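You operate a simulated robot arm through the tools that you are given. There is no shell and no other tool. Be economical: measure what you need, move in short steps, check, and stop when the job is done.

You are at the controls of a simulated robot arm. One attempt, no reset.

Task
Clear up after the snack: pale bun into the bun basket, plate slid aside, crumbs wiped up.
Fine: slide the plate up to the basket; the used cloth goes on the plate. What is to be rubbed or washed off counts as gone when no trace of it is left.
Where things are to end (x, y in the base frame): cream plate within 0.06 m of [0.66, -0.04].

Only the result counts: the job must be done as asked and must still hold three seconds after the hand-in. Knocking over, shifting, dropping, spilling or breaking anything else fails it. Flat cloth is picked up by pressing the open fingertips on it (5 to 10 N) and closing them slowly along it; thin cloth reads only 2 to 8 mm in the jaws.

Robot
A 7-joint arm with a two-finger parallel gripper, fixed in place. Base frame: the origin is at the foot of the arm, x ahead of it, y to its left, z up; the work surface is at about z = 0.76. Lengths are in m, angles in degrees, forces in N, time in s.
With the tool pointing down near the work surface it reaches from about 0.2 to 0.68 m from the base axis. Its first joint turns from -66.0 to 66.0 degrees. Payload 2.4 kg.
The TCP is the grasp point between the finger pads, 0.03 m short of the fingertips. In the tool frame z runs along the fingers and y along their closing line. Largest opening 0.094 m; finger width 0.028, thickness 0.01; the body of the gripper, 0.05 by 0.096 m, starts 0.055 m behind the TCP.
Orientation is that of the tool frame in the base frame, as [roll, pitch, yaw] about the fixed x, y, z axes, in that order (R = Rz(yaw) Ry(pitch) Rx(roll)). With the fingers straight down and closing along the base's y, the tool's x points along the base's -x, its y along +y and its z along -z.

Tools
- The arm moves only by the tool nudge_tool. Its argument "steps" is text: rows parted by semicolons, each of 7 numbers parted by spaces: the shift along the tool's x, y, z in mm, then the turn, a rotation vector about the tool's x, y, z in degrees, then the finger opening in mm, from 0 to 94. In form: tx ty tz wx wy wz claw; .... A call has 1 to 8 rows; each row shifts and turns the commanded pose from where the row before left it, along the tool's axes as they then stand. A row lasts 0.2 s, in which the tool goes at most 0.05 m and 8.6 degrees; a call with a longer step from one row to the next is refused whole, and so is a gripper value outside its range. A pose out of reach is approached as far as the arm can. The call stops where the force on the tool passes 70 N (or 10 N more than at its start, if that is more) or the arm is blocked; 0.2 s more then pass. The fingers move at their own pace (about 0.153 m/s each) and stop on an object; they squeeze with about 30 N. The grip force told is the motor's: it shows also when the fingers shut on nothing. Time passes only in rows, and 0.2 s behind the last, so rows that do not move let the fingers close. It gives the time, the measured TCP pose, the force on the tool (base axes), the opening and the grip force at its end, in the units of the frame above (readings bear some noise), with the torque about the TCP (base axes, N m) and any sound that the robot's microphone picked up.
- Cameras (640 x 400 px; columns grow to the right, rows downward): "scene" is fixed at [0.047, 0.4771, 1.4425]; the picture's right is [-0.61, -0.79, 0.00], its down [-0.48, 0.38, -0.79] and it looks along [0.62, -0.48, -0.61] (base axes); focal length 352 px, centre (320, 200). "wrist" rides on the gripper at [0.076, 0.014, -0.102] in the tool frame; the picture's right is [-0.18, 0.98, 0.00], its down [-0.75, -0.14, -0.64] and it looks along [-0.63, -0.12, 0.77] (tool axes); focal length 243 px, centre (320, 200). There is no depth. A picture from a camera that has moved, and an enlarged one, comes with that camera's place and axes in the base frame and with its lens. The place of the scene camera against the robot may be out by one fixed shift of up to 0.012 m in any direction.
- get_image(camera): a new picture of that camera. It takes no simulated time.
- zoom(camera, box): a new picture of the part [left, top, right, bottom] of that camera's present view, enlarged. It takes no simulated time.
- job_done(): hands the job in; it is judged then, once.

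Work in short steps. Places have to be worked out from the pictures, the camera data and where the tool is seen: move nearer, look again, correct. Check each grasp and each placing, and mend what went wrong. You have 120 turns and 76 pictures in all, those below and enlarged ones among them. Open the gripper and draw the arm clear of the work before you hand the job in, unless the task says otherwise; then end with one line.

The tools are called by a JSON object that holds its "fn" and its "kwargs". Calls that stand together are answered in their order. nudge_tool: Moves the arm, as the interface text tells. Its arguments: {"type":"object","properties":{"steps":{"type":"string"}},"required":["steps"]} The other tools are called the same way: get_image (camera) takes a picture; zoom (camera, box) takes an enlarged picture of a part of a camera's view; job_done () hands the job in.

At the start:

```text
time_s: 0.0
position: [0.4166, 0.0592, 1.0754]
orientation: [180.0, 0.1, -180.0]
contact_force: [0.9, -0.3, -0.4]
moment: [0.0, 0.03, -0.02]
opening: 0.0943
grip_force: 0.1
```

scene: 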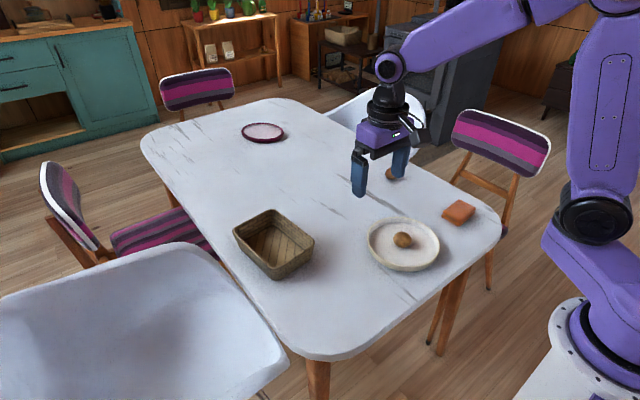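
wrist: 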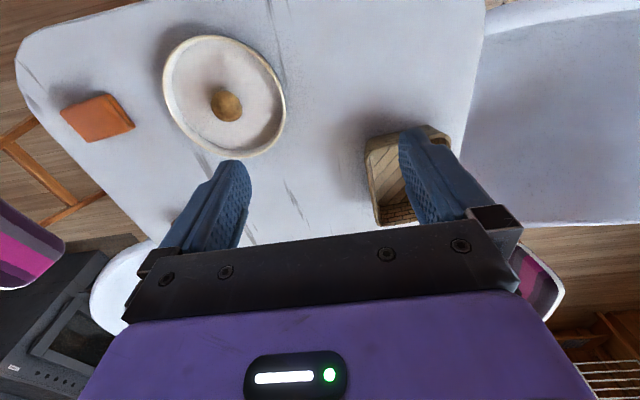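

I'll look closer at the plate, the buns, the cloth and the basket before moving anything.

{"fn": "zoom", "kwargs": {"camera": "scene", "box": [340, 150, 500, 300]}}

{"fn": "zoom", "kwargs": {"camera": "scene", "box": [200, 180, 360, 300]}}

{"fn": "zoom", "kwargs": {"camera": "wrist", "box": [20, 10, 320, 240]}}

```text
2.67 times, centred on (420, 225) of scene
camera zoom: at [0.047, 0.4771, 1.4425], right [-0.61, -0.79, 0.0], down [-0.48, 0.38, -0.79], along [0.62, -0.48, -0.61], focal length 938 px, centre (53, 133)
```

zoom: 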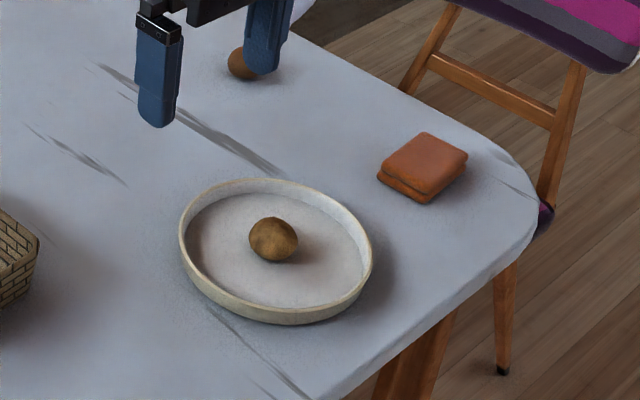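

```text
3.33 times, centred on (280, 240) of scene
camera zoom: at [0.047, 0.4771, 1.4425], right [-0.61, -0.79, 0.0], down [-0.48, 0.38, -0.79], along [0.62, -0.48, -0.61], focal length 1172 px, centre (453, 67)
```

zoom: 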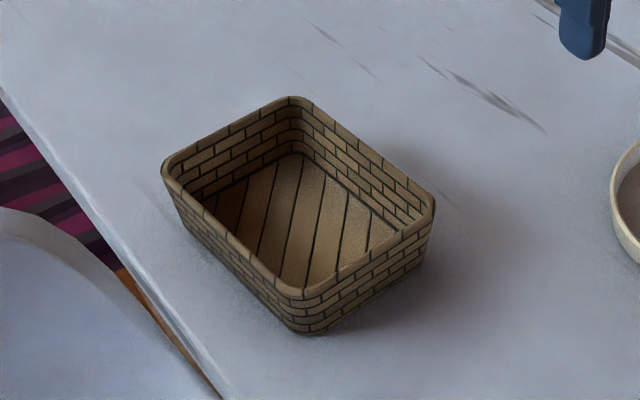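

```text
1.74 times, centred on (170, 125) of wrist
camera zoom: at [0.3402, 0.074, 1.1764], right [0.18, 0.98, 0.0], down [0.75, -0.14, 0.64], along [0.63, -0.12, -0.77], focal length 422 px, centre (581, 330)
```

zoom: 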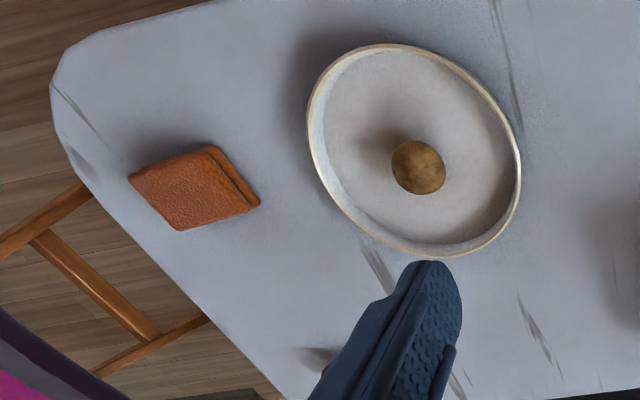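

The bun behind the finger is hidden, so I can't yet tell which bun is paler. I move the arm toward +y and look again.

{"fn": "nudge_tool", "kwargs": {"steps": "0 45 0 0 0 0 94; 0 45 0 0 0 0 94; 0 45 0 0 0 0 94; 0 45 0 0 0 0 94; 0 0 0 0 0 0 94"}}

{"fn": "zoom", "kwargs": {"camera": "scene", "box": [340, 140, 500, 300]}}

{"fn": "get_image", "kwargs": {"camera": "wrist"}}

```text
time_s: 1.2
position: [0.4164, 0.2405, 1.0756]
orientation: [-180.0, 0.1, 180.0]
contact_force: [0.6, -0.5, -0.7]
moment: [0.03, -0.04, 0.01]
opening: 0.0942
grip_force: 0.0
```

```text
2.50 times, centred on (420, 220) of scene
camera zoom: at [0.047, 0.4771, 1.4425], right [-0.61, -0.79, 0.0], down [-0.48, 0.38, -0.79], along [0.62, -0.48, -0.61], focal length 879 px, centre (70, 150)
```

zoom: 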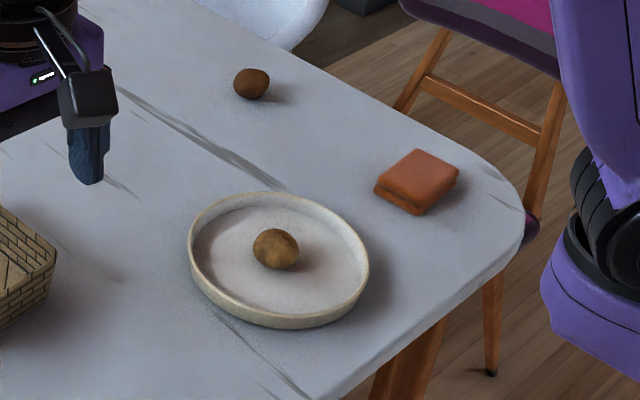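

```text
69 pictures are left
camera wrist: at [0.3405, 0.2545, 1.1765], right [0.19, 0.98, 0.0], down [0.75, -0.14, 0.64], along [0.63, -0.12, -0.77], focal length 243 px, centre (320, 200)
```

wrist: 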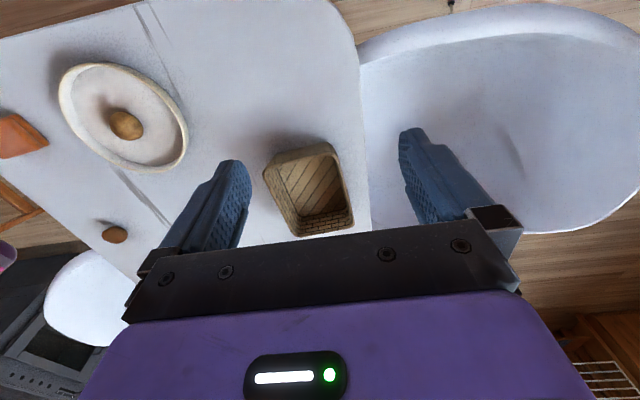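

The bun on the plate is golden and paler, at about (0.441, -0.093). The one behind it is browner. No crumbs are in sight, so they may be under the plate. The orange folded thing is likely the cloth. I go above the bun.

{"fn": "nudge_tool", "kwargs": {"steps": "-3.5 -47.6 0 0 0 0 94; -3.5 -47.6 0 0 0 0 94; -3.5 -47.6 0 0 0 0 94; -3.5 -47.6 0 0 0 0 94; -3.5 -47.6 0 0 0 0 94; -3.5 -47.6 0 0 0 0 94; -3.5 -47.6 0 0 0 0 94; 0 0 40 0 0 0 94"}}

{"fn": "nudge_tool", "kwargs": {"steps": "0 0 45 0 0 0 94; 0 0 45 0 0 0 94; 0 0 30 0 0 0 94; 0 0 0 0 0 0 94"}}

{"fn": "get_image", "kwargs": {"camera": "wrist"}}

{"fn": "zoom", "kwargs": {"camera": "scene", "box": [320, 120, 520, 300]}}

```text
time_s: 3.0
position: [0.4407, -0.0928, 1.0343]
orientation: [-180.0, 0.0, 179.9]
contact_force: [-0.7, -0.7, -0.5]
moment: [0.01, 0.0, -0.01]
opening: 0.0939
grip_force: 0.1
```

```text
time_s: 4.0
position: [0.4403, -0.0923, 0.9145]
orientation: [-180.0, 0.0, 179.9]
contact_force: [0.3, -0.8, -0.1]
moment: [-0.01, -0.01, 0.01]
opening: 0.0941
grip_force: 0.0
```

```text
68 pictures are left
camera wrist: at [0.3649, -0.078, 1.0156], right [0.19, 0.98, 0.0], down [0.75, -0.14, 0.64], along [0.63, -0.12, -0.77], focal length 243 px, centre (320, 200)
```

wrist: 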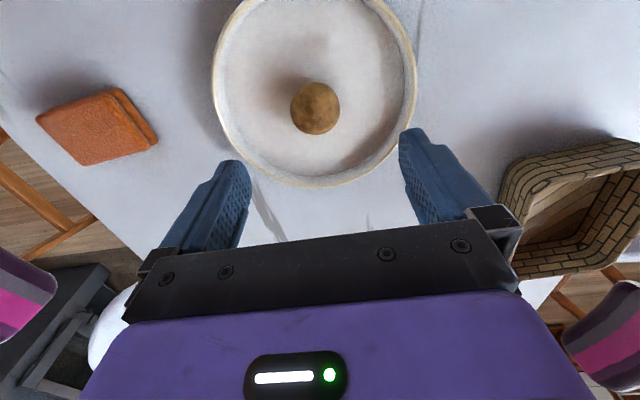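

```text
2.22 times, centred on (420, 210) of scene
camera zoom: at [0.047, 0.4771, 1.4425], right [-0.61, -0.79, 0.0], down [-0.48, 0.38, -0.79], along [0.62, -0.48, -0.61], focal length 782 px, centre (98, 178)
```

zoom: 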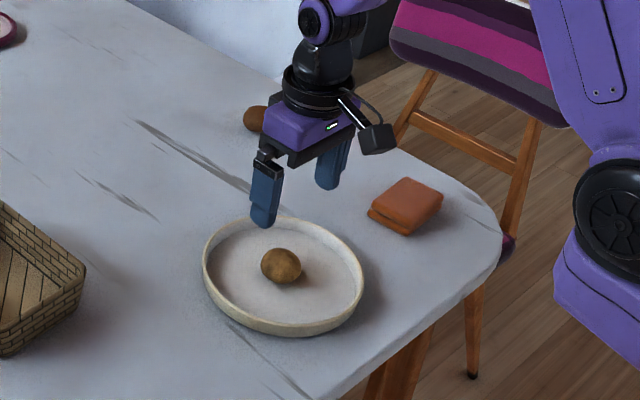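

The wrist view puts the bun at (0.441, -0.097). I descend to z≈0.803 around it and close.

{"fn": "nudge_tool", "kwargs": {"steps": "0 -4 40 0 0 0 94; 0 0 40 0 0 0 94; 0 0 20 0 0 0 94; 0 0 11 0 0 0 94; 0 0 0 0 0 0 60; 0 0 0 0 0 0 30; 0 0 0 0 0 0 30"}}

{"fn": "zoom", "kwargs": {"camera": "scene", "box": [340, 160, 500, 300]}}

```text
time_s: 5.6
position: [0.4406, -0.0972, 0.8027]
orientation: [180.0, 0.0, -180.0]
contact_force: [-0.4, 0.0, 0.0]
moment: [0.03, -0.01, 0.01]
opening: 0.0447
grip_force: 30.1
```

```text
2.86 times, centred on (420, 230) of scene
camera zoom: at [0.047, 0.4771, 1.4425], right [-0.61, -0.79, 0.0], down [-0.48, 0.38, -0.79], along [0.62, -0.48, -0.61], focal length 1005 px, centre (34, 114)
```

zoom: 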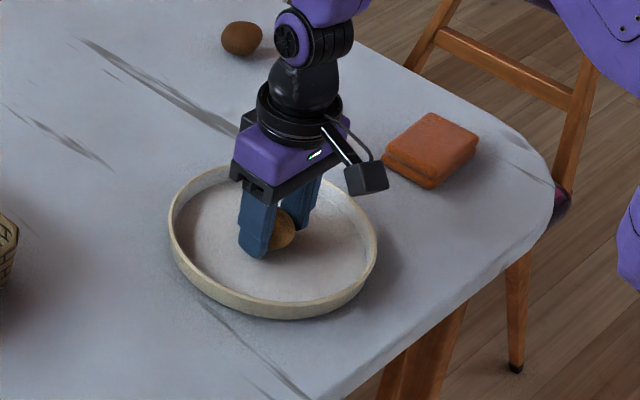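

The bun is gripped, at 45 mm opening. I lift it and carry it over the basket. The basket spans about x 0.56–0.74 and y 0.10–0.235.

{"fn": "nudge_tool", "kwargs": {"steps": "0 0 -20 0 0 0 30; 0 0 -45 0 0 0 30; 0 0 -45 0 0 0 30; 0 0 -10 0 0 0 30"}}

{"fn": "nudge_tool", "kwargs": {"steps": "-23 38.2 0 0 0 0 30; -23 38.2 0 0 0 0 30; -23 38.2 0 0 0 0 30; -23 38.2 0 0 0 0 30; -23 38.2 0 0 0 0 30; -23 38.2 0 0 0 0 30; -23 38.2 0 0 0 0 30; 0 0 0 0 0 0 30"}}

{"fn": "get_image", "kwargs": {"camera": "scene"}}

{"fn": "get_image", "kwargs": {"camera": "wrist"}}

```text
time_s: 6.6
position: [0.44, -0.097, 0.9242]
orientation: [-180.0, 0.0, -180.0]
contact_force: [0.2, -0.4, -1.2]
moment: [-0.02, 0.0, 0.0]
opening: 0.0448
grip_force: 30.2
```

```text
time_s: 8.4
position: [0.6021, 0.1705, 0.9244]
orientation: [180.0, 0.0, 179.9]
contact_force: [-1.3, -0.6, 0.8]
moment: [-0.02, 0.01, 0.03]
opening: 0.0447
grip_force: 29.7
```

```text
65 pictures are left
```

scene: 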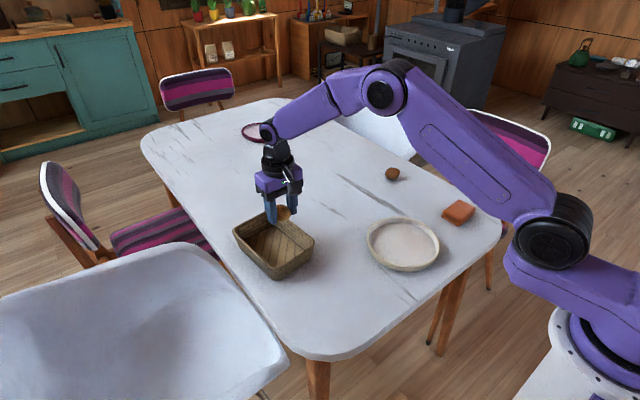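

```text
64 pictures are left
camera wrist: at [0.5264, 0.1839, 1.0256], right [0.19, 0.98, 0.0], down [0.75, -0.14, 0.64], along [0.63, -0.12, -0.77], focal length 243 px, centre (320, 200)
```

wrist: 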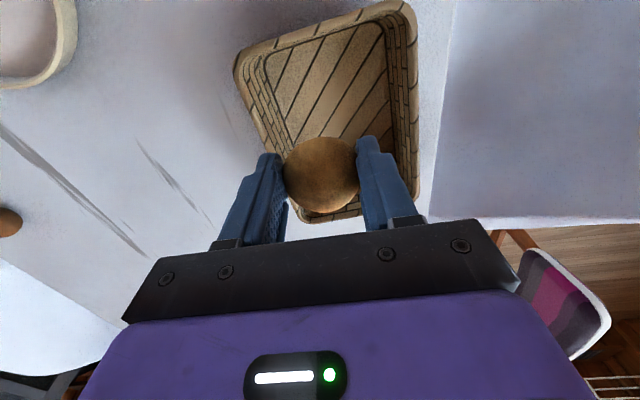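

The basket spans about x 0.55–0.73 and y 0.115–0.25. I shift +y 12 mm and +x 8 mm, then lower the bun to its floor.

{"fn": "nudge_tool", "kwargs": {"steps": "-8 12 20 0 0 0 30; 0 0 40 0 0 0 30; 0 0 35 0 0 0 30; 0 0 12 0 0 0 30; 0 0 6 0 0 0 30; 0 0 0 0 0 0 30"}}

```text
time_s: 9.8
position: [0.6094, 0.1827, 0.8116]
orientation: [-180.0, 0.1, -180.0]
contact_force: [-0.6, -0.3, -0.4]
moment: [0.04, -0.01, -0.02]
opening: 0.0446
grip_force: 30.1
```

Nothing has touched so far. I creep down a few millimetres more.

{"fn": "nudge_tool", "kwargs": {"steps": "0 0 3 0 0 0 30; 0 0 3 0 0 0 30; 0 0 0 0 0 0 30"}}

{"fn": "zoom", "kwargs": {"camera": "scene", "box": [210, 150, 350, 290]}}

```text
time_s: 10.6
position: [0.6099, 0.1826, 0.8049]
orientation: [-180.0, 0.0, 180.0]
contact_force: [-1.7, -0.6, -0.7]
moment: [-0.01, -0.01, -0.02]
opening: 0.0447
grip_force: 29.8
```

```text
2.86 times, centred on (280, 220) of scene
camera zoom: at [0.047, 0.4771, 1.4425], right [-0.61, -0.79, 0.0], down [-0.48, 0.38, -0.79], along [0.62, -0.48, -0.61], focal length 1005 px, centre (434, 143)
```

zoom: 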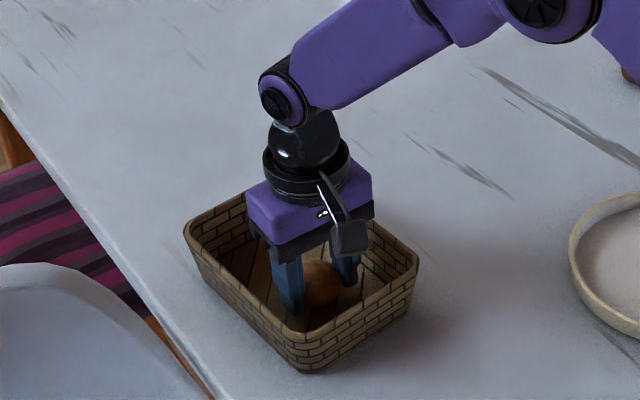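

The bun is inside the basket and close to the floor. I open modestly and rise.

{"fn": "nudge_tool", "kwargs": {"steps": "0 0 0 0 0 0 54; 0 0 0 0 0 0 60; 0 0 0 0 0 0 64; 0 0 -30 0 0 0 64; 0 0 -45 0 0 0 64; 0 0 -45 0 0 0 64; 0 0 0 0 0 0 64"}}

{"fn": "get_image", "kwargs": {"camera": "wrist"}}

```text
time_s: 12.2
position: [0.609, 0.1815, 0.9261]
orientation: [180.0, 0.0, -179.9]
contact_force: [0.5, 0.3, 0.7]
moment: [-0.02, 0.02, -0.03]
opening: 0.064
grip_force: 0.0
```

```text
62 pictures are left
camera wrist: at [0.5331, 0.1961, 1.0269], right [0.18, 0.98, 0.0], down [0.75, -0.14, 0.64], along [0.63, -0.12, -0.77], focal length 243 px, centre (320, 200)
```

wrist: 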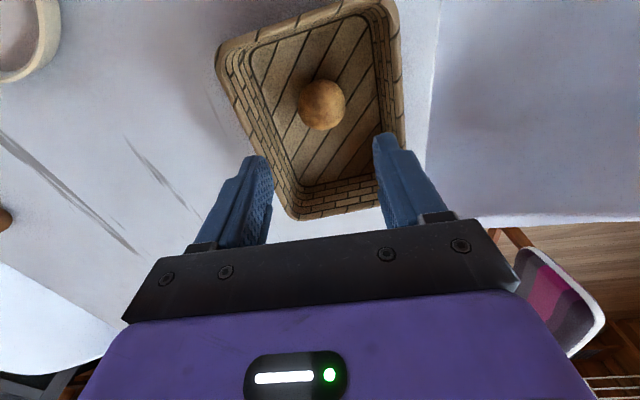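

The bun rests well inside the basket. Next I back off above the plate to measure its rim.

{"fn": "nudge_tool", "kwargs": {"steps": "29 -35 -12 0 0 0 94; 29 -35 -12 0 0 0 94; 29 -35 -12 0 0 0 94; 29 -35 -12 0 0 0 94; 29 -35 -12 0 0 0 94; 29 -35 -12 0 0 0 94; 29 -35 -12 0 0 0 94; 29 -35 -12 0 0 0 94"}}

{"fn": "get_image", "kwargs": {"camera": "wrist"}}

```text
time_s: 14.0
position: [0.3777, -0.0981, 1.0223]
orientation: [180.0, 0.0, -180.0]
contact_force: [0.0, -0.1, -0.7]
moment: [0.0, 0.02, 0.0]
opening: 0.0941
grip_force: 0.0
```

```text
61 pictures are left
camera wrist: at [0.302, -0.0835, 1.124], right [0.18, 0.98, 0.0], down [0.75, -0.14, 0.64], along [0.63, -0.12, -0.77], focal length 243 px, centre (320, 200)
```

wrist: 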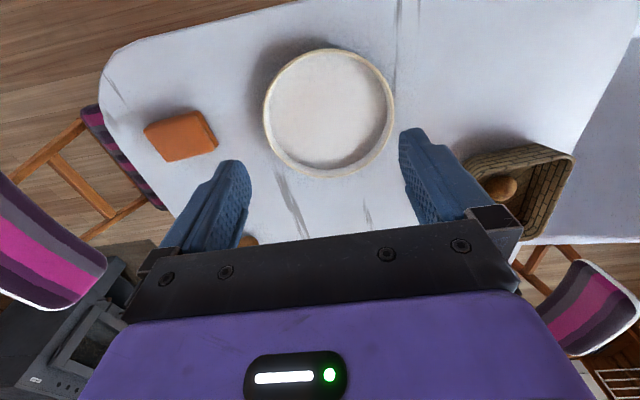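

The plate centre is at about (0.443, -0.095) with radius ≈0.093, so the near rim is at x≈0.353. I turn the wrist 90° to pinch that rim radially.

{"fn": "nudge_tool", "kwargs": {"steps": "23 3 0 0 0 0 94; 0 0 0 0 0 8.2 94; 0 0 0 0 0 8.2 94; 0 0 0 0 0 8.2 94; 0 0 0 0 0 8.2 94; 0 0 0 0 0 8.2 94; 0 0 0 0 0 8.2 94; 0 0 0 0 0 8.2 94"}}

{"fn": "nudge_tool", "kwargs": {"steps": "0 0 0 0 0 8.2 94; 0 0 0 0 0 8.2 94; 0 0 0 0 0 8.2 94; 0 0 0 0 0 8 94; 0 0 40 0 0 0 94; 0 0 40 0 0 0 94; 0 0 40 0 0 0 94; 0 0 0 0 0 0 94"}}

{"fn": "get_image", "kwargs": {"camera": "wrist"}}

{"fn": "zoom", "kwargs": {"camera": "scene", "box": [340, 140, 520, 300]}}

```text
time_s: 15.8
position: [0.3546, -0.0952, 1.0219]
orientation: [-180.0, 0.0, 122.5]
contact_force: [0.1, 0.1, -0.7]
moment: [-0.03, -0.01, 0.0]
opening: 0.0942
grip_force: 0.0
```

```text
time_s: 17.6
position: [0.3545, -0.0945, 0.9009]
orientation: [-179.9, 0.0, 89.9]
contact_force: [-0.6, -0.5, -0.4]
moment: [0.01, -0.03, 0.0]
opening: 0.0939
grip_force: 0.0
```

```text
60 pictures are left
camera wrist: at [0.3682, -0.018, 1.0016], right [0.98, -0.19, 0.0], down [-0.14, -0.75, 0.64], along [-0.12, -0.63, -0.77], focal length 243 px, centre (320, 200)
```

wrist: 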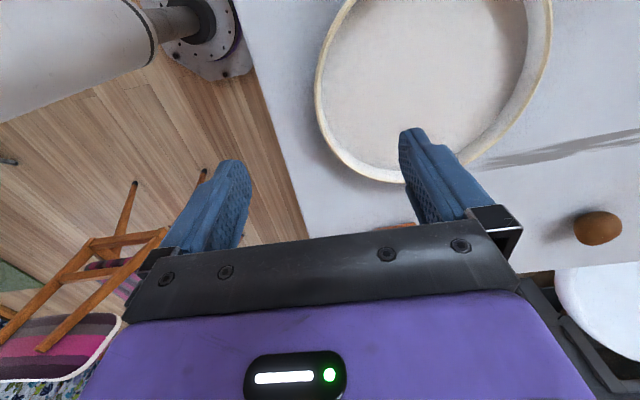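

```text
2.50 times, centred on (430, 220) of scene
camera zoom: at [0.047, 0.4771, 1.4425], right [-0.61, -0.79, 0.0], down [-0.48, 0.38, -0.79], along [0.62, -0.48, -0.61], focal length 879 px, centre (45, 150)
```

zoom: 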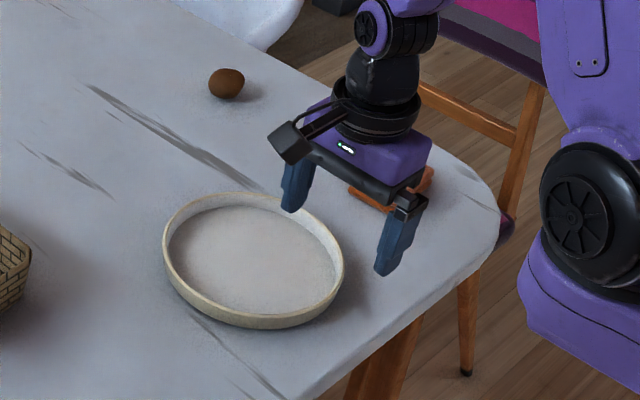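

The near outer rim shows at x≈0.355. I descend with 60 mm opening so the rim stands between the fingers.

{"fn": "nudge_tool", "kwargs": {"steps": "0 3 40 0 0 0 60; 0 0 30 0 0 0 60; 0 0 15 0 0 0 60; 0 0 8 0 0 0 60; 0 0 0 0 0 0 60"}}

{"fn": "zoom", "kwargs": {"camera": "scene", "box": [360, 180, 500, 290]}}

```text
time_s: 18.8
position: [0.3575, -0.0956, 0.8081]
orientation: [179.9, -0.1, 90.0]
contact_force: [0.4, -0.4, 0.0]
moment: [0.05, 0.04, 0.01]
opening: 0.0601
grip_force: 0.0
```

```text
3.64 times, centred on (430, 235) of scene
camera zoom: at [0.047, 0.4771, 1.4425], right [-0.61, -0.79, 0.0], down [-0.48, 0.38, -0.79], along [0.62, -0.48, -0.61], focal length 1279 px, centre (-80, 73)
```

zoom: 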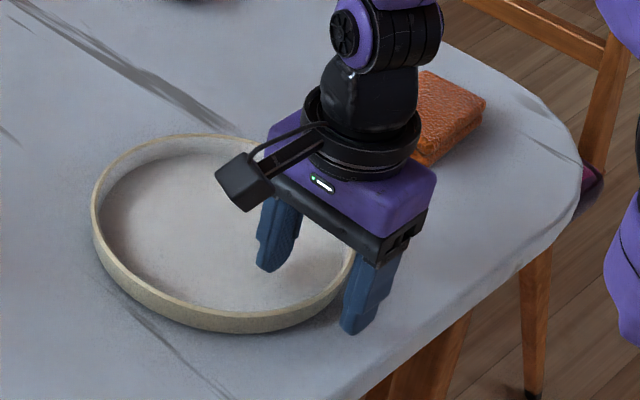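

The rim stands between the fingers. I lower 5 mm more and close.

{"fn": "nudge_tool", "kwargs": {"steps": "0 0 5 0 0 0 60; 0 0 0 0 0 0 40; 0 0 0 0 0 0 25; 0 0 0 0 0 0 12; 0 0 0 0 0 0 0; 0 0 0 0 0 0 0"}}

{"fn": "zoom", "kwargs": {"camera": "scene", "box": [360, 180, 500, 290]}}

```text
time_s: 20.2
position: [0.3587, -0.0941, 0.8023]
orientation: [179.8, 0.1, 89.9]
contact_force: [1.4, -0.9, 1.2]
moment: [0.18, -0.48, -0.22]
opening: 0.0105
grip_force: 29.9
```

```text
3.64 times, centred on (430, 235) of scene
camera zoom: at [0.047, 0.477, 1.4425], right [-0.61, -0.79, 0.0], down [-0.48, 0.38, -0.79], along [0.62, -0.48, -0.61], focal length 1279 px, centre (-80, 73)
```

zoom: 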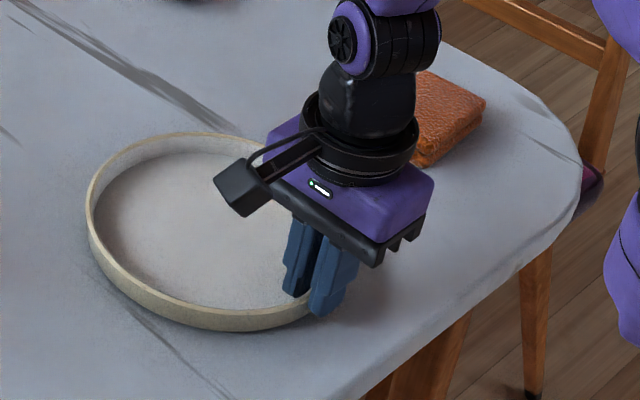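

The rim is gripped at 10.5 mm. I start sliding the plate toward (0.66, -0.04), going half-way and then checking.

{"fn": "nudge_tool", "kwargs": {"steps": "2 10 0 0 0 0 0; 4 16 0 0 0 0 0; 5 20 0 0 0 0 0; 5 20 0 0 0 0 0; 5 20 0 0 0 0 0; 4 14 0 0 0 0 0; 0 0 0 0 0 0 0"}}

{"fn": "get_image", "kwargs": {"camera": "scene"}}

```text
time_s: 21.8
position: [0.4573, -0.0696, 0.8036]
orientation: [-179.9, -0.1, 90.0]
contact_force: [-0.6, 0.1, 1.7]
moment: [-0.05, -0.35, -0.04]
opening: 0.0106
grip_force: 29.9
```

```text
56 pictures are left
```

scene: 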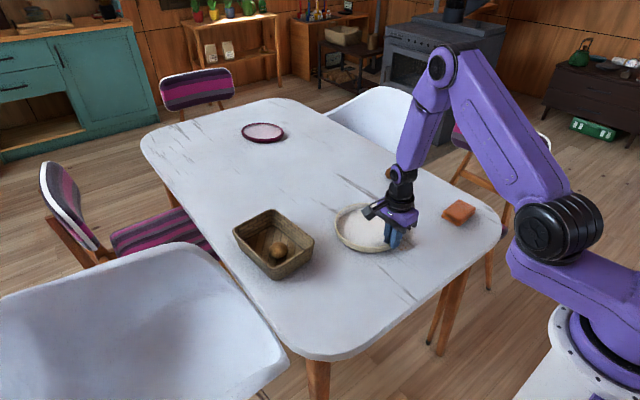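

The slide is going well. I do the second half.

{"fn": "nudge_tool", "kwargs": {"steps": "3 12 0 0 0 0 0; 5 18 0 0 0 0 0; 5 20 0 0 0 0 0; 5 20 0 0 0 0 0; 5 20 0 0 0 0 0; 4 16 0 0 0 0 0; 0 0 0 0 0 0 0"}}

{"fn": "get_image", "kwargs": {"camera": "scene"}}

{"fn": "zoom", "kwargs": {"camera": "scene", "box": [220, 170, 420, 300]}}

```text
time_s: 23.4
position: [0.5635, -0.0436, 0.8036]
orientation: [-179.9, 0.0, 90.0]
contact_force: [-1.0, 0.0, 0.4]
moment: [0.02, -0.32, 0.02]
opening: 0.0104
grip_force: 30.2
```

```text
55 pictures are left
```

scene: 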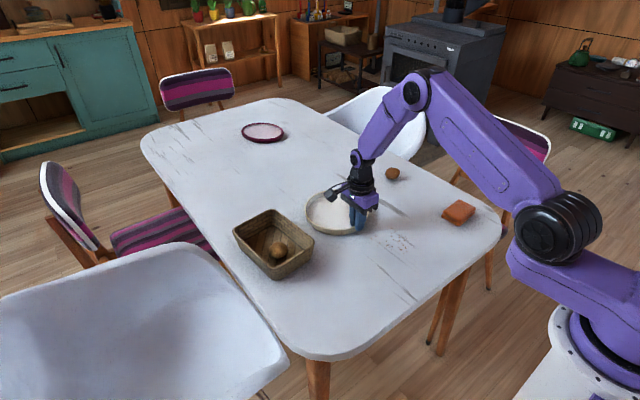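

```text
3.08 times, centred on (320, 235) of scene
camera zoom: at [0.0469, 0.4771, 1.4425], right [-0.61, -0.79, 0.0], down [-0.48, 0.38, -0.79], along [0.62, -0.48, -0.61], focal length 1082 px, centre (320, 92)
```

zoom: 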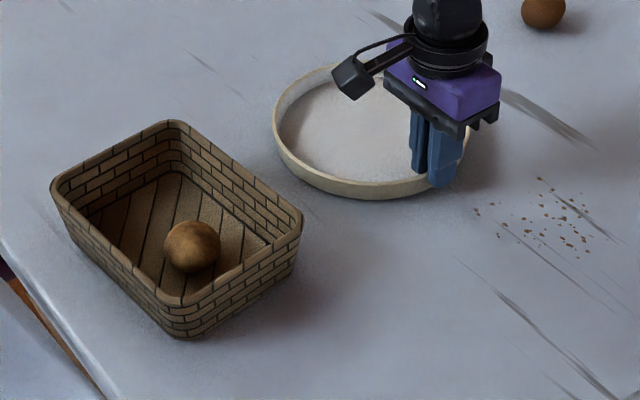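

The crumbs are revealed around the plate's old place, and the plate centre is now about (0.65, -0.04). I release the rim and rise.

{"fn": "nudge_tool", "kwargs": {"steps": "0 0 0 0 0 0 15; 0 0 0 0 0 0 25; 0 0 0 0 0 0 36; 0 0 -30 0 0 0 36; 0 0 -45 0 0 0 36; 0 0 -45 0 0 0 60; 0 0 0 0 0 0 94"}}

{"fn": "zoom", "kwargs": {"camera": "scene", "box": [300, 150, 520, 300]}}

```text
time_s: 25.0
position: [0.5639, -0.0431, 0.9221]
orientation: [-179.9, 0.0, 89.9]
contact_force: [-0.2, 0.2, -0.1]
moment: [0.0, -0.02, 0.04]
opening: 0.094
grip_force: 0.1
```

```text
2.67 times, centred on (410, 225) of scene
camera zoom: at [0.047, 0.4771, 1.4425], right [-0.61, -0.79, 0.0], down [-0.48, 0.38, -0.79], along [0.62, -0.48, -0.61], focal length 938 px, centre (80, 133)
```

zoom: 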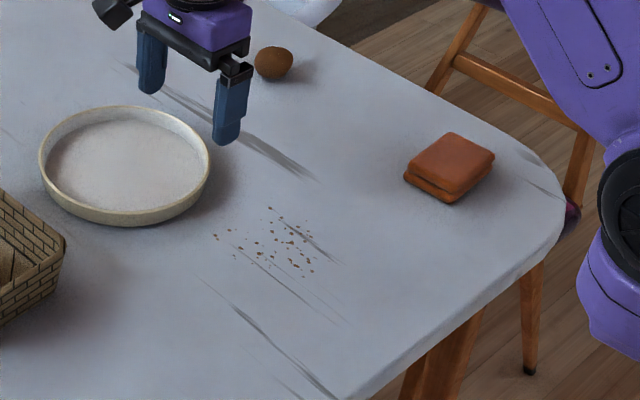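

The plate is set. The crumbs cover about x 0.42–0.52 and y -0.15 to -0.06. The cloth lies around (0.42, -0.325). I move over the cloth to inspect it.

{"fn": "nudge_tool", "kwargs": {"steps": "-35 -20 -5 0 0 0 94; -35 -20 -5 0 0 0 94; -35 -20 -5 0 0 0 94; -35 -20 -5 0 0 0 94; -35 -20 -5 0 0 0 94; -35 -20 0 0 0 0 94; -35 -20 0 0 0 0 94; 0 0 0 0 0 0 94"}}

{"fn": "get_image", "kwargs": {"camera": "wrist"}}

{"fn": "zoom", "kwargs": {"camera": "scene", "box": [360, 150, 520, 290]}}

```text
time_s: 26.8
position: [0.4228, -0.2866, 0.9468]
orientation: [-179.9, 0.0, 90.1]
contact_force: [0.8, -0.1, -0.7]
moment: [0.02, -0.01, 0.0]
opening: 0.0937
grip_force: 0.0
```

```text
52 pictures are left
camera wrist: at [0.4374, -0.212, 1.0494], right [0.98, -0.18, 0.0], down [-0.14, -0.75, 0.64], along [-0.12, -0.63, -0.77], focal length 243 px, centre (320, 200)
```

wrist: 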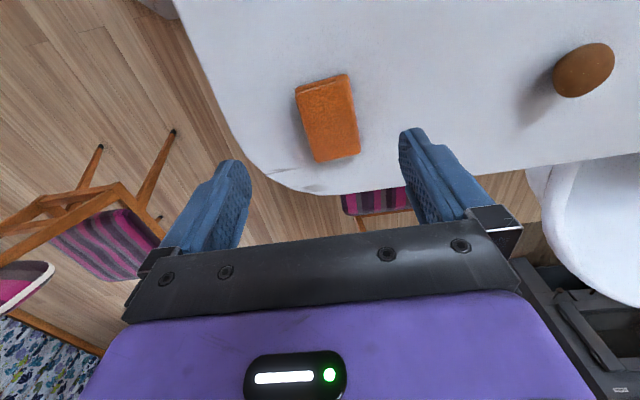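

```text
2.86 times, centred on (440, 220) of scene
camera zoom: at [0.047, 0.477, 1.4425], right [-0.61, -0.79, 0.0], down [-0.48, 0.38, -0.79], along [0.62, -0.48, -0.61], focal length 1005 px, centre (-23, 143)
```

zoom: 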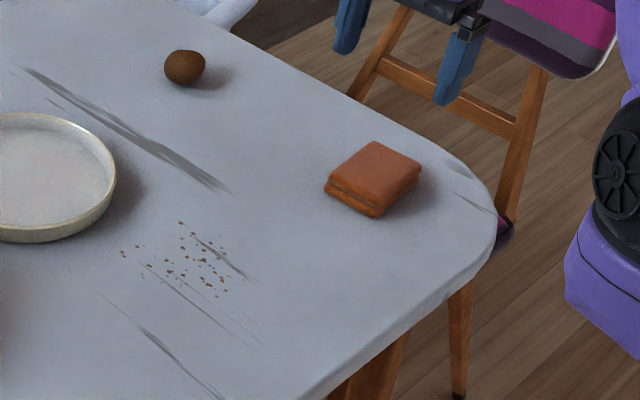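

The cloth is a folded pad about 55 × 90 mm, centred at (0.427, -0.322). I grip it across x with the tips about 10 mm above the table, so the pad's underside stays free for wiping.

{"fn": "nudge_tool", "kwargs": {"steps": "-35 4 20 0 0 0 94; 0 0 45 0 0 0 94; 0 0 45 0 0 0 94; 0 0 25 0 0 0 94; 0 0 11 0 0 0 94; 0 0 0 0 0 0 94"}}

{"fn": "zoom", "kwargs": {"camera": "scene", "box": [400, 150, 520, 260]}}

```text
time_s: 28.2
position: [0.4285, -0.3224, 0.8014]
orientation: [180.0, 0.1, 90.0]
contact_force: [0.4, 0.0, -1.9]
moment: [0.03, 0.0, -0.02]
opening: 0.0942
grip_force: 0.1
```

```text
3.64 times, centred on (460, 205) of scene
camera zoom: at [0.047, 0.4771, 1.4425], right [-0.61, -0.79, 0.0], down [-0.48, 0.38, -0.79], along [0.62, -0.48, -0.61], focal length 1279 px, centre (-189, 182)
```

zoom: 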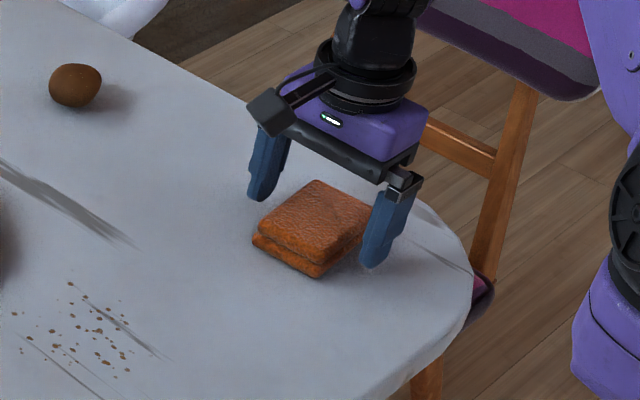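

The pad stands between the fingers. I close on it gradually.

{"fn": "nudge_tool", "kwargs": {"steps": "0 0 0 0 0 0 80; 0 0 0 0 0 0 66; 0 0 0 0 0 0 56; 0 0 0 0 0 0 48; 0 0 0 0 0 0 40; 0 0 0 0 0 0 40"}}

{"fn": "zoom", "kwargs": {"camera": "scene", "box": [400, 150, 520, 260]}}

```text
time_s: 29.6
position: [0.4275, -0.322, 0.8019]
orientation: [180.0, 0.0, 89.9]
contact_force: [-1.1, -1.0, 0.1]
moment: [0.0, 0.05, 0.05]
opening: 0.0626
grip_force: 30.1
```

```text
3.64 times, centred on (460, 205) of scene
camera zoom: at [0.047, 0.477, 1.4425], right [-0.61, -0.79, 0.0], down [-0.48, 0.38, -0.79], along [0.62, -0.48, -0.61], focal length 1279 px, centre (-189, 182)
```

zoom: 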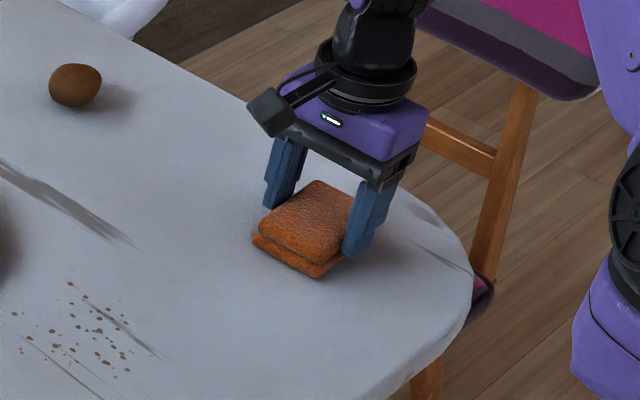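

The pad is held at 63 mm. I lift it a little, carry it to just short of the crumbs at (0.445, -0.21), and check.

{"fn": "nudge_tool", "kwargs": {"steps": "0 0 -20 0 0 0 40; 0 0 -20 0 0 0 40; 36 6 0 0 0 0 40; 36 6 0 0 0 0 40; 36 6 0 0 0 0 40; 0 0 0 0 0 0 40"}}

{"fn": "zoom", "kwargs": {"camera": "scene", "box": [340, 150, 500, 290]}}

```text
time_s: 31.0
position: [0.4464, -0.2135, 0.8417]
orientation: [179.9, 0.1, 89.8]
contact_force: [-0.3, 0.2, -0.9]
moment: [0.02, -0.01, 0.01]
opening: 0.0625
grip_force: 30.4
```

```text
2.86 times, centred on (420, 220) of scene
camera zoom: at [0.047, 0.4771, 1.4425], right [-0.61, -0.79, 0.0], down [-0.48, 0.38, -0.79], along [0.62, -0.48, -0.61], focal length 1005 px, centre (34, 143)
```

zoom: 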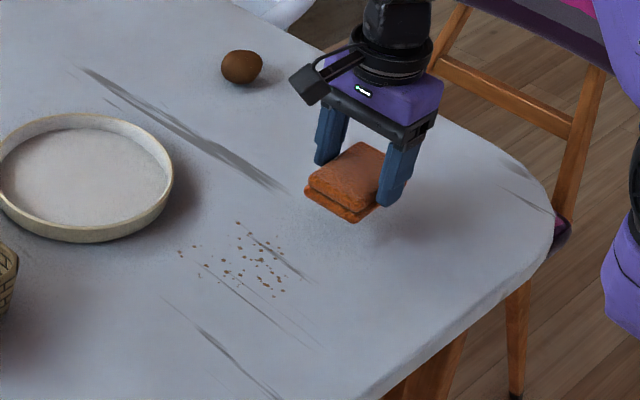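

The pad is held level. I lower it to contact the table.

{"fn": "nudge_tool", "kwargs": {"steps": "0 0 20 0 0 0 40; 0 0 15 0 0 0 40; 0 0 4 0 0 0 40; 0 0 2 0 0 0 40; 0 0 0 0 0 0 40"}}

```text
time_s: 32.2
position: [0.4451, -0.2155, 0.8005]
orientation: [-180.0, 0.0, 90.0]
contact_force: [-6.7, 2.5, 29.2]
moment: [0.2, 0.36, 0.29]
opening: 0.0624
grip_force: 29.6
```

The press is 29 N, which is firm. I ease up slightly and sweep along +y over the crumbs.

{"fn": "nudge_tool", "kwargs": {"steps": "0 0 -0.6 0 0 0 40; 20 0 0 0 0 0 40; 25 0 0 0 0 0 40; 25 0 0 0 0 0 40; 25 0 0 0 0 0 40; 25 0 0 0 0 0 40; 25 0 0 0 0 0 40; 20 0 0 0 0 0 40"}}

{"fn": "zoom", "kwargs": {"camera": "scene", "box": [340, 150, 500, 290]}}

```text
time_s: 34.0
position: [0.444, -0.0502, 0.8023]
orientation: [-179.9, 0.0, 90.0]
contact_force: [-0.2, -3.5, 8.7]
moment: [-0.05, -0.04, 0.11]
opening: 0.0615
grip_force: 29.4
```

```text
2.86 times, centred on (420, 220) of scene
camera zoom: at [0.0469, 0.477, 1.4425], right [-0.61, -0.79, 0.0], down [-0.48, 0.38, -0.79], along [0.62, -0.48, -0.61], focal length 1005 px, centre (34, 143)
```

zoom: 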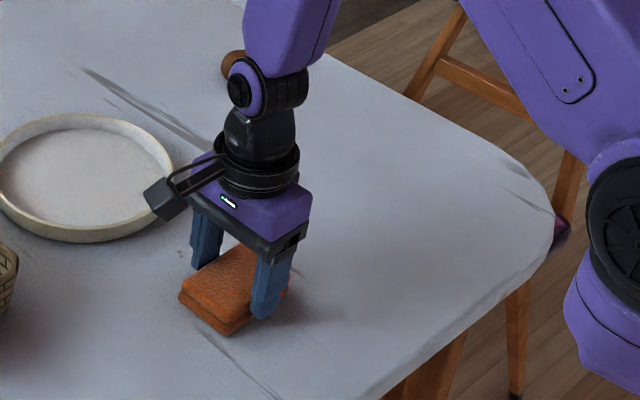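

The crumbs behind the pad have gone, at 8.7 N. I shift +x to cover the far part and sweep back along -y.

{"fn": "nudge_tool", "kwargs": {"steps": "0 22 0 0 0 0 40; 0 23 0 0 0 0 40; -20 0 0 0 0 0 40; -25 0 0 0 0 0 40; -25 0 0 0 0 0 40; -25 0 0 0 0 0 40; -25 0 0 0 0 0 40; -25 0 0 0 0 0 40"}}

{"fn": "zoom", "kwargs": {"camera": "scene", "box": [340, 150, 500, 290]}}

```text
time_s: 35.8
position: [0.4897, -0.195, 0.8018]
orientation: [180.0, 0.0, 89.8]
contact_force: [0.0, 1.9, 7.6]
moment: [0.18, 0.25, -0.16]
opening: 0.0611
grip_force: 30.2
```

```text
2.86 times, centred on (420, 220) of scene
camera zoom: at [0.0469, 0.4772, 1.4425], right [-0.61, -0.79, 0.0], down [-0.48, 0.38, -0.79], along [0.62, -0.48, -0.61], focal length 1005 px, centre (34, 143)
```

zoom: 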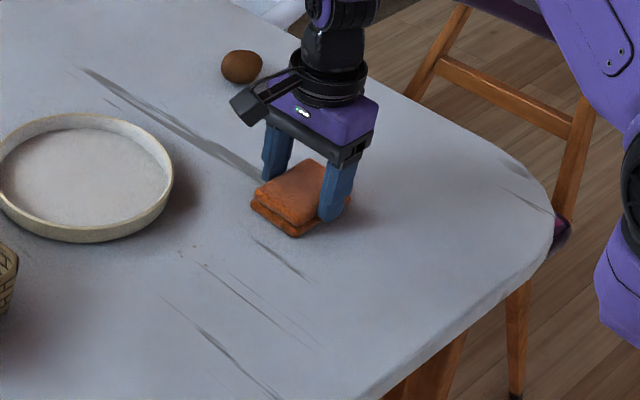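

{"fn": "zoom", "kwargs": {"camera": "scene", "box": [365, 200, 435, 255]}}

```text
7.27 times, centred on (400, 228) of scene
camera zoom: at [0.0469, 0.4772, 1.4425], right [-0.61, -0.79, 0.0], down [-0.48, 0.38, -0.79], along [0.62, -0.48, -0.61], focal length 2558 px, centre (-262, 0)
```

zoom: 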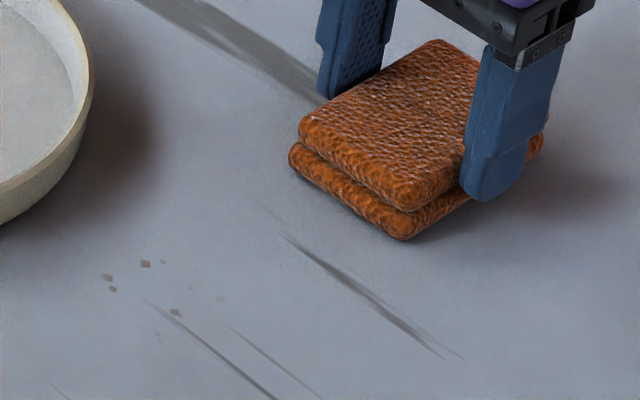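

A few specks are left near the plate, around (0.49–0.52, -0.07). I sweep back with x raised to 0.50 and go further, to y≈-0.025.

{"fn": "nudge_tool", "kwargs": {"steps": "15 11 0.2 0 0 0 40; 25 0 0 0 0 0 40; 25 0 0 0 0 0 40; 25 0 0 0 0 0 40; 25 0 0 0 0 0 40; 25 0 0 0 0 0 40; 25 0 0 0 0 0 40; 5 0 0 0 0 0 40"}}

{"fn": "zoom", "kwargs": {"camera": "scene", "box": [340, 170, 480, 280]}}

```text
time_s: 37.6
position: [0.5019, -0.0238, 0.8021]
orientation: [-179.9, 0.0, 90.0]
contact_force: [-0.1, -0.8, 2.1]
moment: [-0.02, -0.03, 0.0]
opening: 0.0611
grip_force: 29.9
```

```text
3.64 times, centred on (410, 225) of scene
camera zoom: at [0.047, 0.477, 1.4425], right [-0.61, -0.79, 0.0], down [-0.48, 0.38, -0.79], along [0.62, -0.48, -0.61], focal length 1279 px, centre (-7, 109)
```

zoom: 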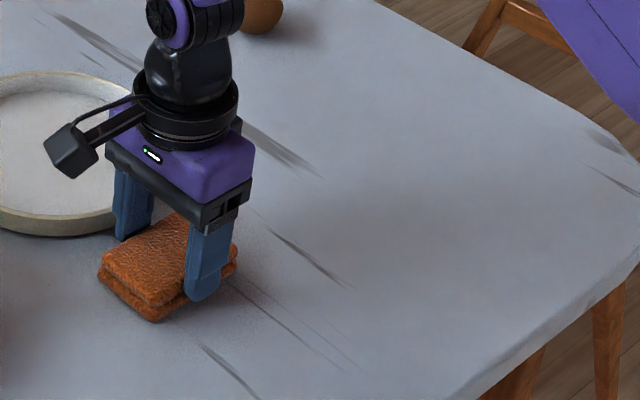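

Here the press is only 2 N. I lower 0.7 mm and scrub this zone back and forth.

{"fn": "nudge_tool", "kwargs": {"steps": "0 0 0.7 0 0 0 40; -25 -4 0 0 0 0 40; -25 -4 0 0 0 0 40; -25 -4 0 0 0 0 40; 25 0 0 0 0 0 40; 25 0 0 0 0 0 40; 25 0 0 0 0 0 40; 0 6 0 0 0 0 40"}}

{"fn": "nudge_tool", "kwargs": {"steps": "0 7 0 0 0 0 40; -25 0 0 0 0 0 40; -25 0 0 0 0 0 40; -25 0 0 0 0 0 40; -25 0 0 0 0 0 40; -25 0 0 0 0 0 40; -25 0 0 0 0 0 40; -25 0 0 0 0 0 40"}}

{"fn": "zoom", "kwargs": {"camera": "scene", "box": [360, 195, 440, 260]}}

```text
time_s: 39.4
position: [0.4925, -0.0233, 0.8022]
orientation: [-179.7, 0.0, 90.0]
contact_force: [-11.4, -0.2, 25.4]
moment: [-0.14, 0.37, -0.05]
opening: 0.0611
grip_force: 29.9
```

```text
time_s: 41.2
position: [0.5034, -0.1996, 0.8009]
orientation: [179.9, 0.0, 90.0]
contact_force: [0.9, 11.2, 27.7]
moment: [0.35, 0.29, -0.25]
opening: 0.061
grip_force: 30.1
```

```text
6.15 times, centred on (400, 228) of scene
camera zoom: at [0.0465, 0.4775, 1.4424], right [-0.61, -0.79, 0.0], down [-0.48, 0.38, -0.79], along [0.62, -0.48, -0.61], focal length 2164 px, centre (-172, 31)
```

zoom: 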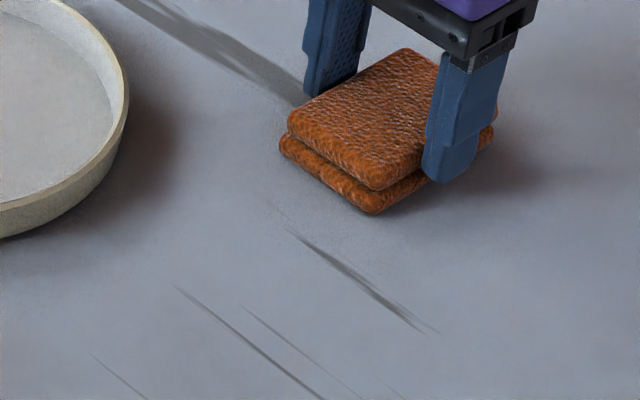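

Most traces are gone. I lift the pad to check the whole area from both cameras.

{"fn": "nudge_tool", "kwargs": {"steps": "0 0 -30 0 0 0 40; -40 0 -30 0 0 0 40; -40 0 -20 0 0 0 40; -30 0 0 0 0 0 40; 0 0 0 0 0 0 40"}}

{"fn": "zoom", "kwargs": {"camera": "scene", "box": [365, 190, 445, 255]}}

{"fn": "zoom", "kwargs": {"camera": "scene", "box": [345, 170, 485, 280]}}

{"fn": "get_image", "kwargs": {"camera": "wrist"}}

```text
time_s: 42.4
position: [0.5022, -0.3094, 0.8814]
orientation: [180.0, 0.0, 90.0]
contact_force: [0.2, -0.1, -0.5]
moment: [-0.02, 0.02, -0.01]
opening: 0.0607
grip_force: 30.1
```

```text
6.15 times, centred on (405, 222) of scene
camera zoom: at [0.047, 0.477, 1.4425], right [-0.61, -0.79, 0.0], down [-0.48, 0.38, -0.79], along [0.62, -0.48, -0.61], focal length 2164 px, centre (-203, 62)
```

zoom: 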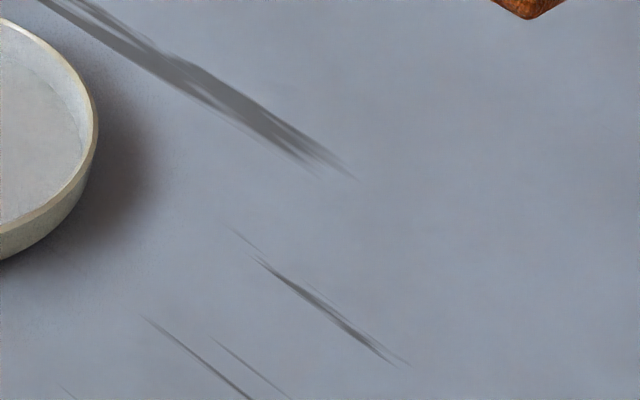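

```text
3.64 times, centred on (415, 225) of scene
camera zoom: at [0.047, 0.477, 1.4425], right [-0.61, -0.79, 0.0], down [-0.48, 0.38, -0.79], along [0.62, -0.48, -0.61], focal length 1279 px, centre (-26, 109)
```

zoom: 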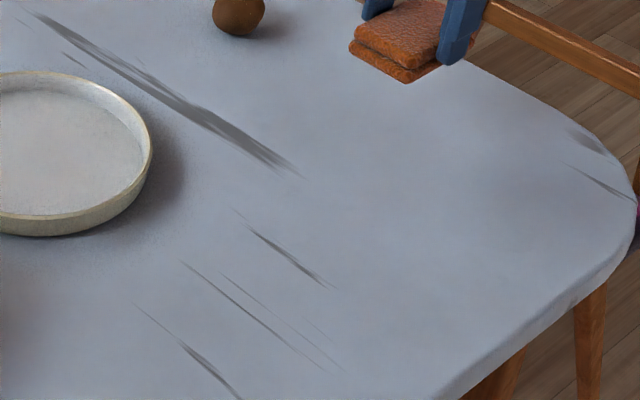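

```text
40 pictures are left
camera wrist: at [0.5171, -0.2341, 0.9821], right [0.98, -0.18, 0.0], down [-0.14, -0.75, 0.64], along [-0.12, -0.63, -0.77], focal length 243 px, centre (320, 200)
```

wrist: 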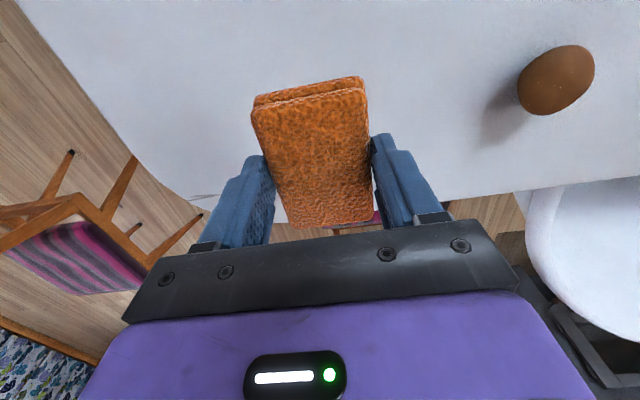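

The table looks clean. For safety I make one more firm pass over the whole area.

{"fn": "nudge_tool", "kwargs": {"steps": "37 -18 20 0 0 0 40; 37 -18 20 0 0 0 40; 30 -16 20 0 0 0 40; 0 0 16 0 0 0 40; 0 0 4.2 0 0 0 40; 0 0 0 0 0 0 40"}}

```text
time_s: 43.8
position: [0.4511, -0.2056, 0.8018]
orientation: [-180.0, 0.1, 89.9]
contact_force: [-8.3, 4.3, 31.9]
moment: [0.1, 0.34, -0.12]
opening: 0.0609
grip_force: 30.4
```

{"fn": "nudge_tool", "kwargs": {"steps": "20 -5 -0.4 0 0 0 40; 25 0 0 0 0 0 40; 25 0 0 0 0 0 40; 25 0 0 0 0 0 40; 25 0 0 0 0 0 40; 25 0 0 0 0 0 40; 25 0 0 0 0 0 40; 0 25 0 0 0 0 40"}}

{"fn": "nudge_tool", "kwargs": {"steps": "0 10 0 0 0 0 40; -25 0 0 0 0 0 40; -25 0 0 0 0 0 40; -25 0 0 0 0 0 40; -25 0 0 0 0 0 40; -25 0 0 0 0 0 40; -25 0 0 0 0 0 40; -20 0 0 0 0 0 40"}}

```text
time_s: 45.6
position: [0.4676, -0.0326, 0.8]
orientation: [-179.5, -0.2, 90.3]
contact_force: [-11.9, 3.5, 28.2]
moment: [0.34, 0.6, 0.12]
opening: 0.0614
grip_force: 30.1
```

```text
time_s: 47.4
position: [0.4796, -0.2058, 0.8009]
orientation: [-180.0, 0.0, 90.0]
contact_force: [0.3, 0.2, -1.2]
moment: [-0.02, -0.01, 0.04]
opening: 0.0609
grip_force: 30.0
```

I lift the pad and take it over the plate, checking the old spot on the way.

{"fn": "nudge_tool", "kwargs": {"steps": "0 0 -40 0 0 0 40; 0 0 -45 0 0 0 40; 33 29 0 0 0 0 40; 33 29 0 0 0 0 40; 33 29 0 0 0 0 40; 33 29 0 0 0 0 40; 32 29 0 0 0 0 40; 0 0 0 0 0 0 40"}}

{"fn": "get_image", "kwargs": {"camera": "wrist"}}

{"fn": "get_image", "kwargs": {"camera": "scene"}}

{"fn": "zoom", "kwargs": {"camera": "scene", "box": [360, 190, 440, 260]}}

```text
time_s: 49.2
position: [0.6245, -0.0413, 0.8863]
orientation: [180.0, 0.1, 90.0]
contact_force: [-0.3, -0.3, -0.3]
moment: [-0.01, -0.01, -0.01]
opening: 0.061
grip_force: 30.4
```

```text
39 pictures are left
camera wrist: at [0.6398, 0.0339, 0.9874], right [0.98, -0.18, 0.0], down [-0.14, -0.75, 0.64], along [-0.12, -0.63, -0.77], focal length 243 px, centre (320, 200)
```

wrist: 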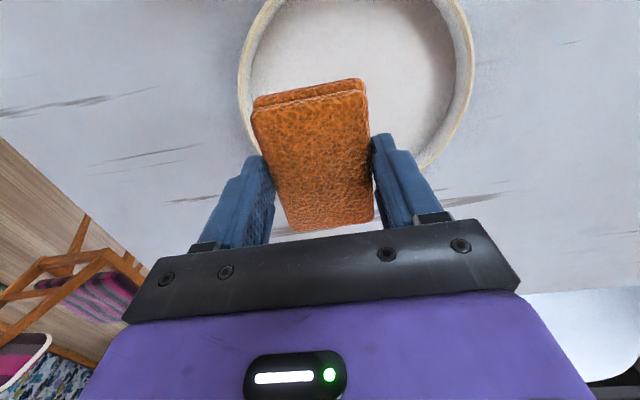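

```text
38 pictures are left
```

scene: 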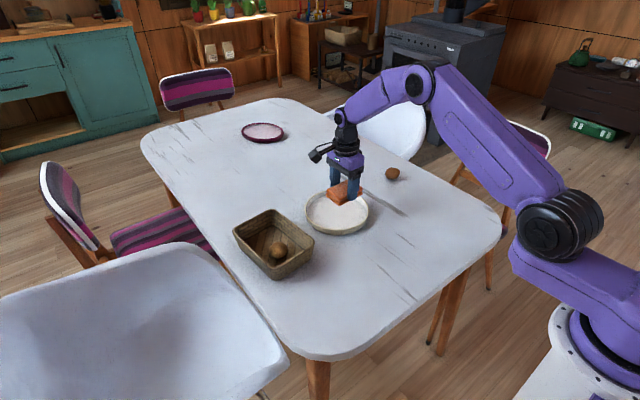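

```text
5.71 times, centred on (400, 225) of scene
camera zoom: at [0.047, 0.4771, 1.4425], right [-0.61, -0.79, 0.0], down [-0.48, 0.38, -0.79], along [0.62, -0.48, -0.61], focal length 2010 px, centre (-137, 57)
```

zoom: 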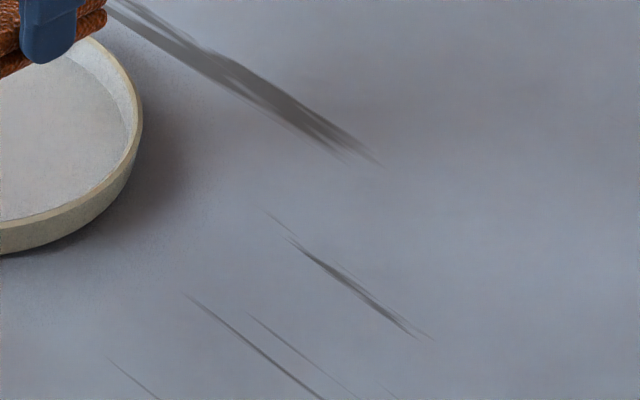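

The area is clean. The plate centre fits at (0.652, -0.044). I shift +x 10 mm and lower the cloth onto the plate.

{"fn": "nudge_tool", "kwargs": {"steps": "-2 10 20 0 0 0 40; 0 0 30 0 0 0 40; 0 0 17 0 0 0 40; 0 0 4 0 0 0 40; 0 0 3 0 0 0 40; 0 0 0 0 0 0 40"}}

{"fn": "zoom", "kwargs": {"camera": "scene", "box": [280, 130, 420, 260]}}

```text
time_s: 50.6
position: [0.6349, -0.0456, 0.8117]
orientation: [180.0, 0.1, 90.0]
contact_force: [-0.7, -1.1, -0.5]
moment: [0.02, -0.02, -0.02]
opening: 0.0612
grip_force: 29.9
```

```text
3.08 times, centred on (350, 195) of scene
camera zoom: at [0.047, 0.4771, 1.4425], right [-0.61, -0.79, 0.0], down [-0.48, 0.38, -0.79], along [0.62, -0.48, -0.61], focal length 1082 px, centre (228, 215)
```

zoom: 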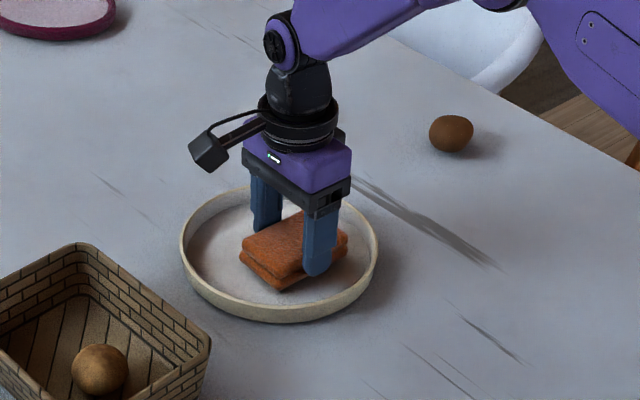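

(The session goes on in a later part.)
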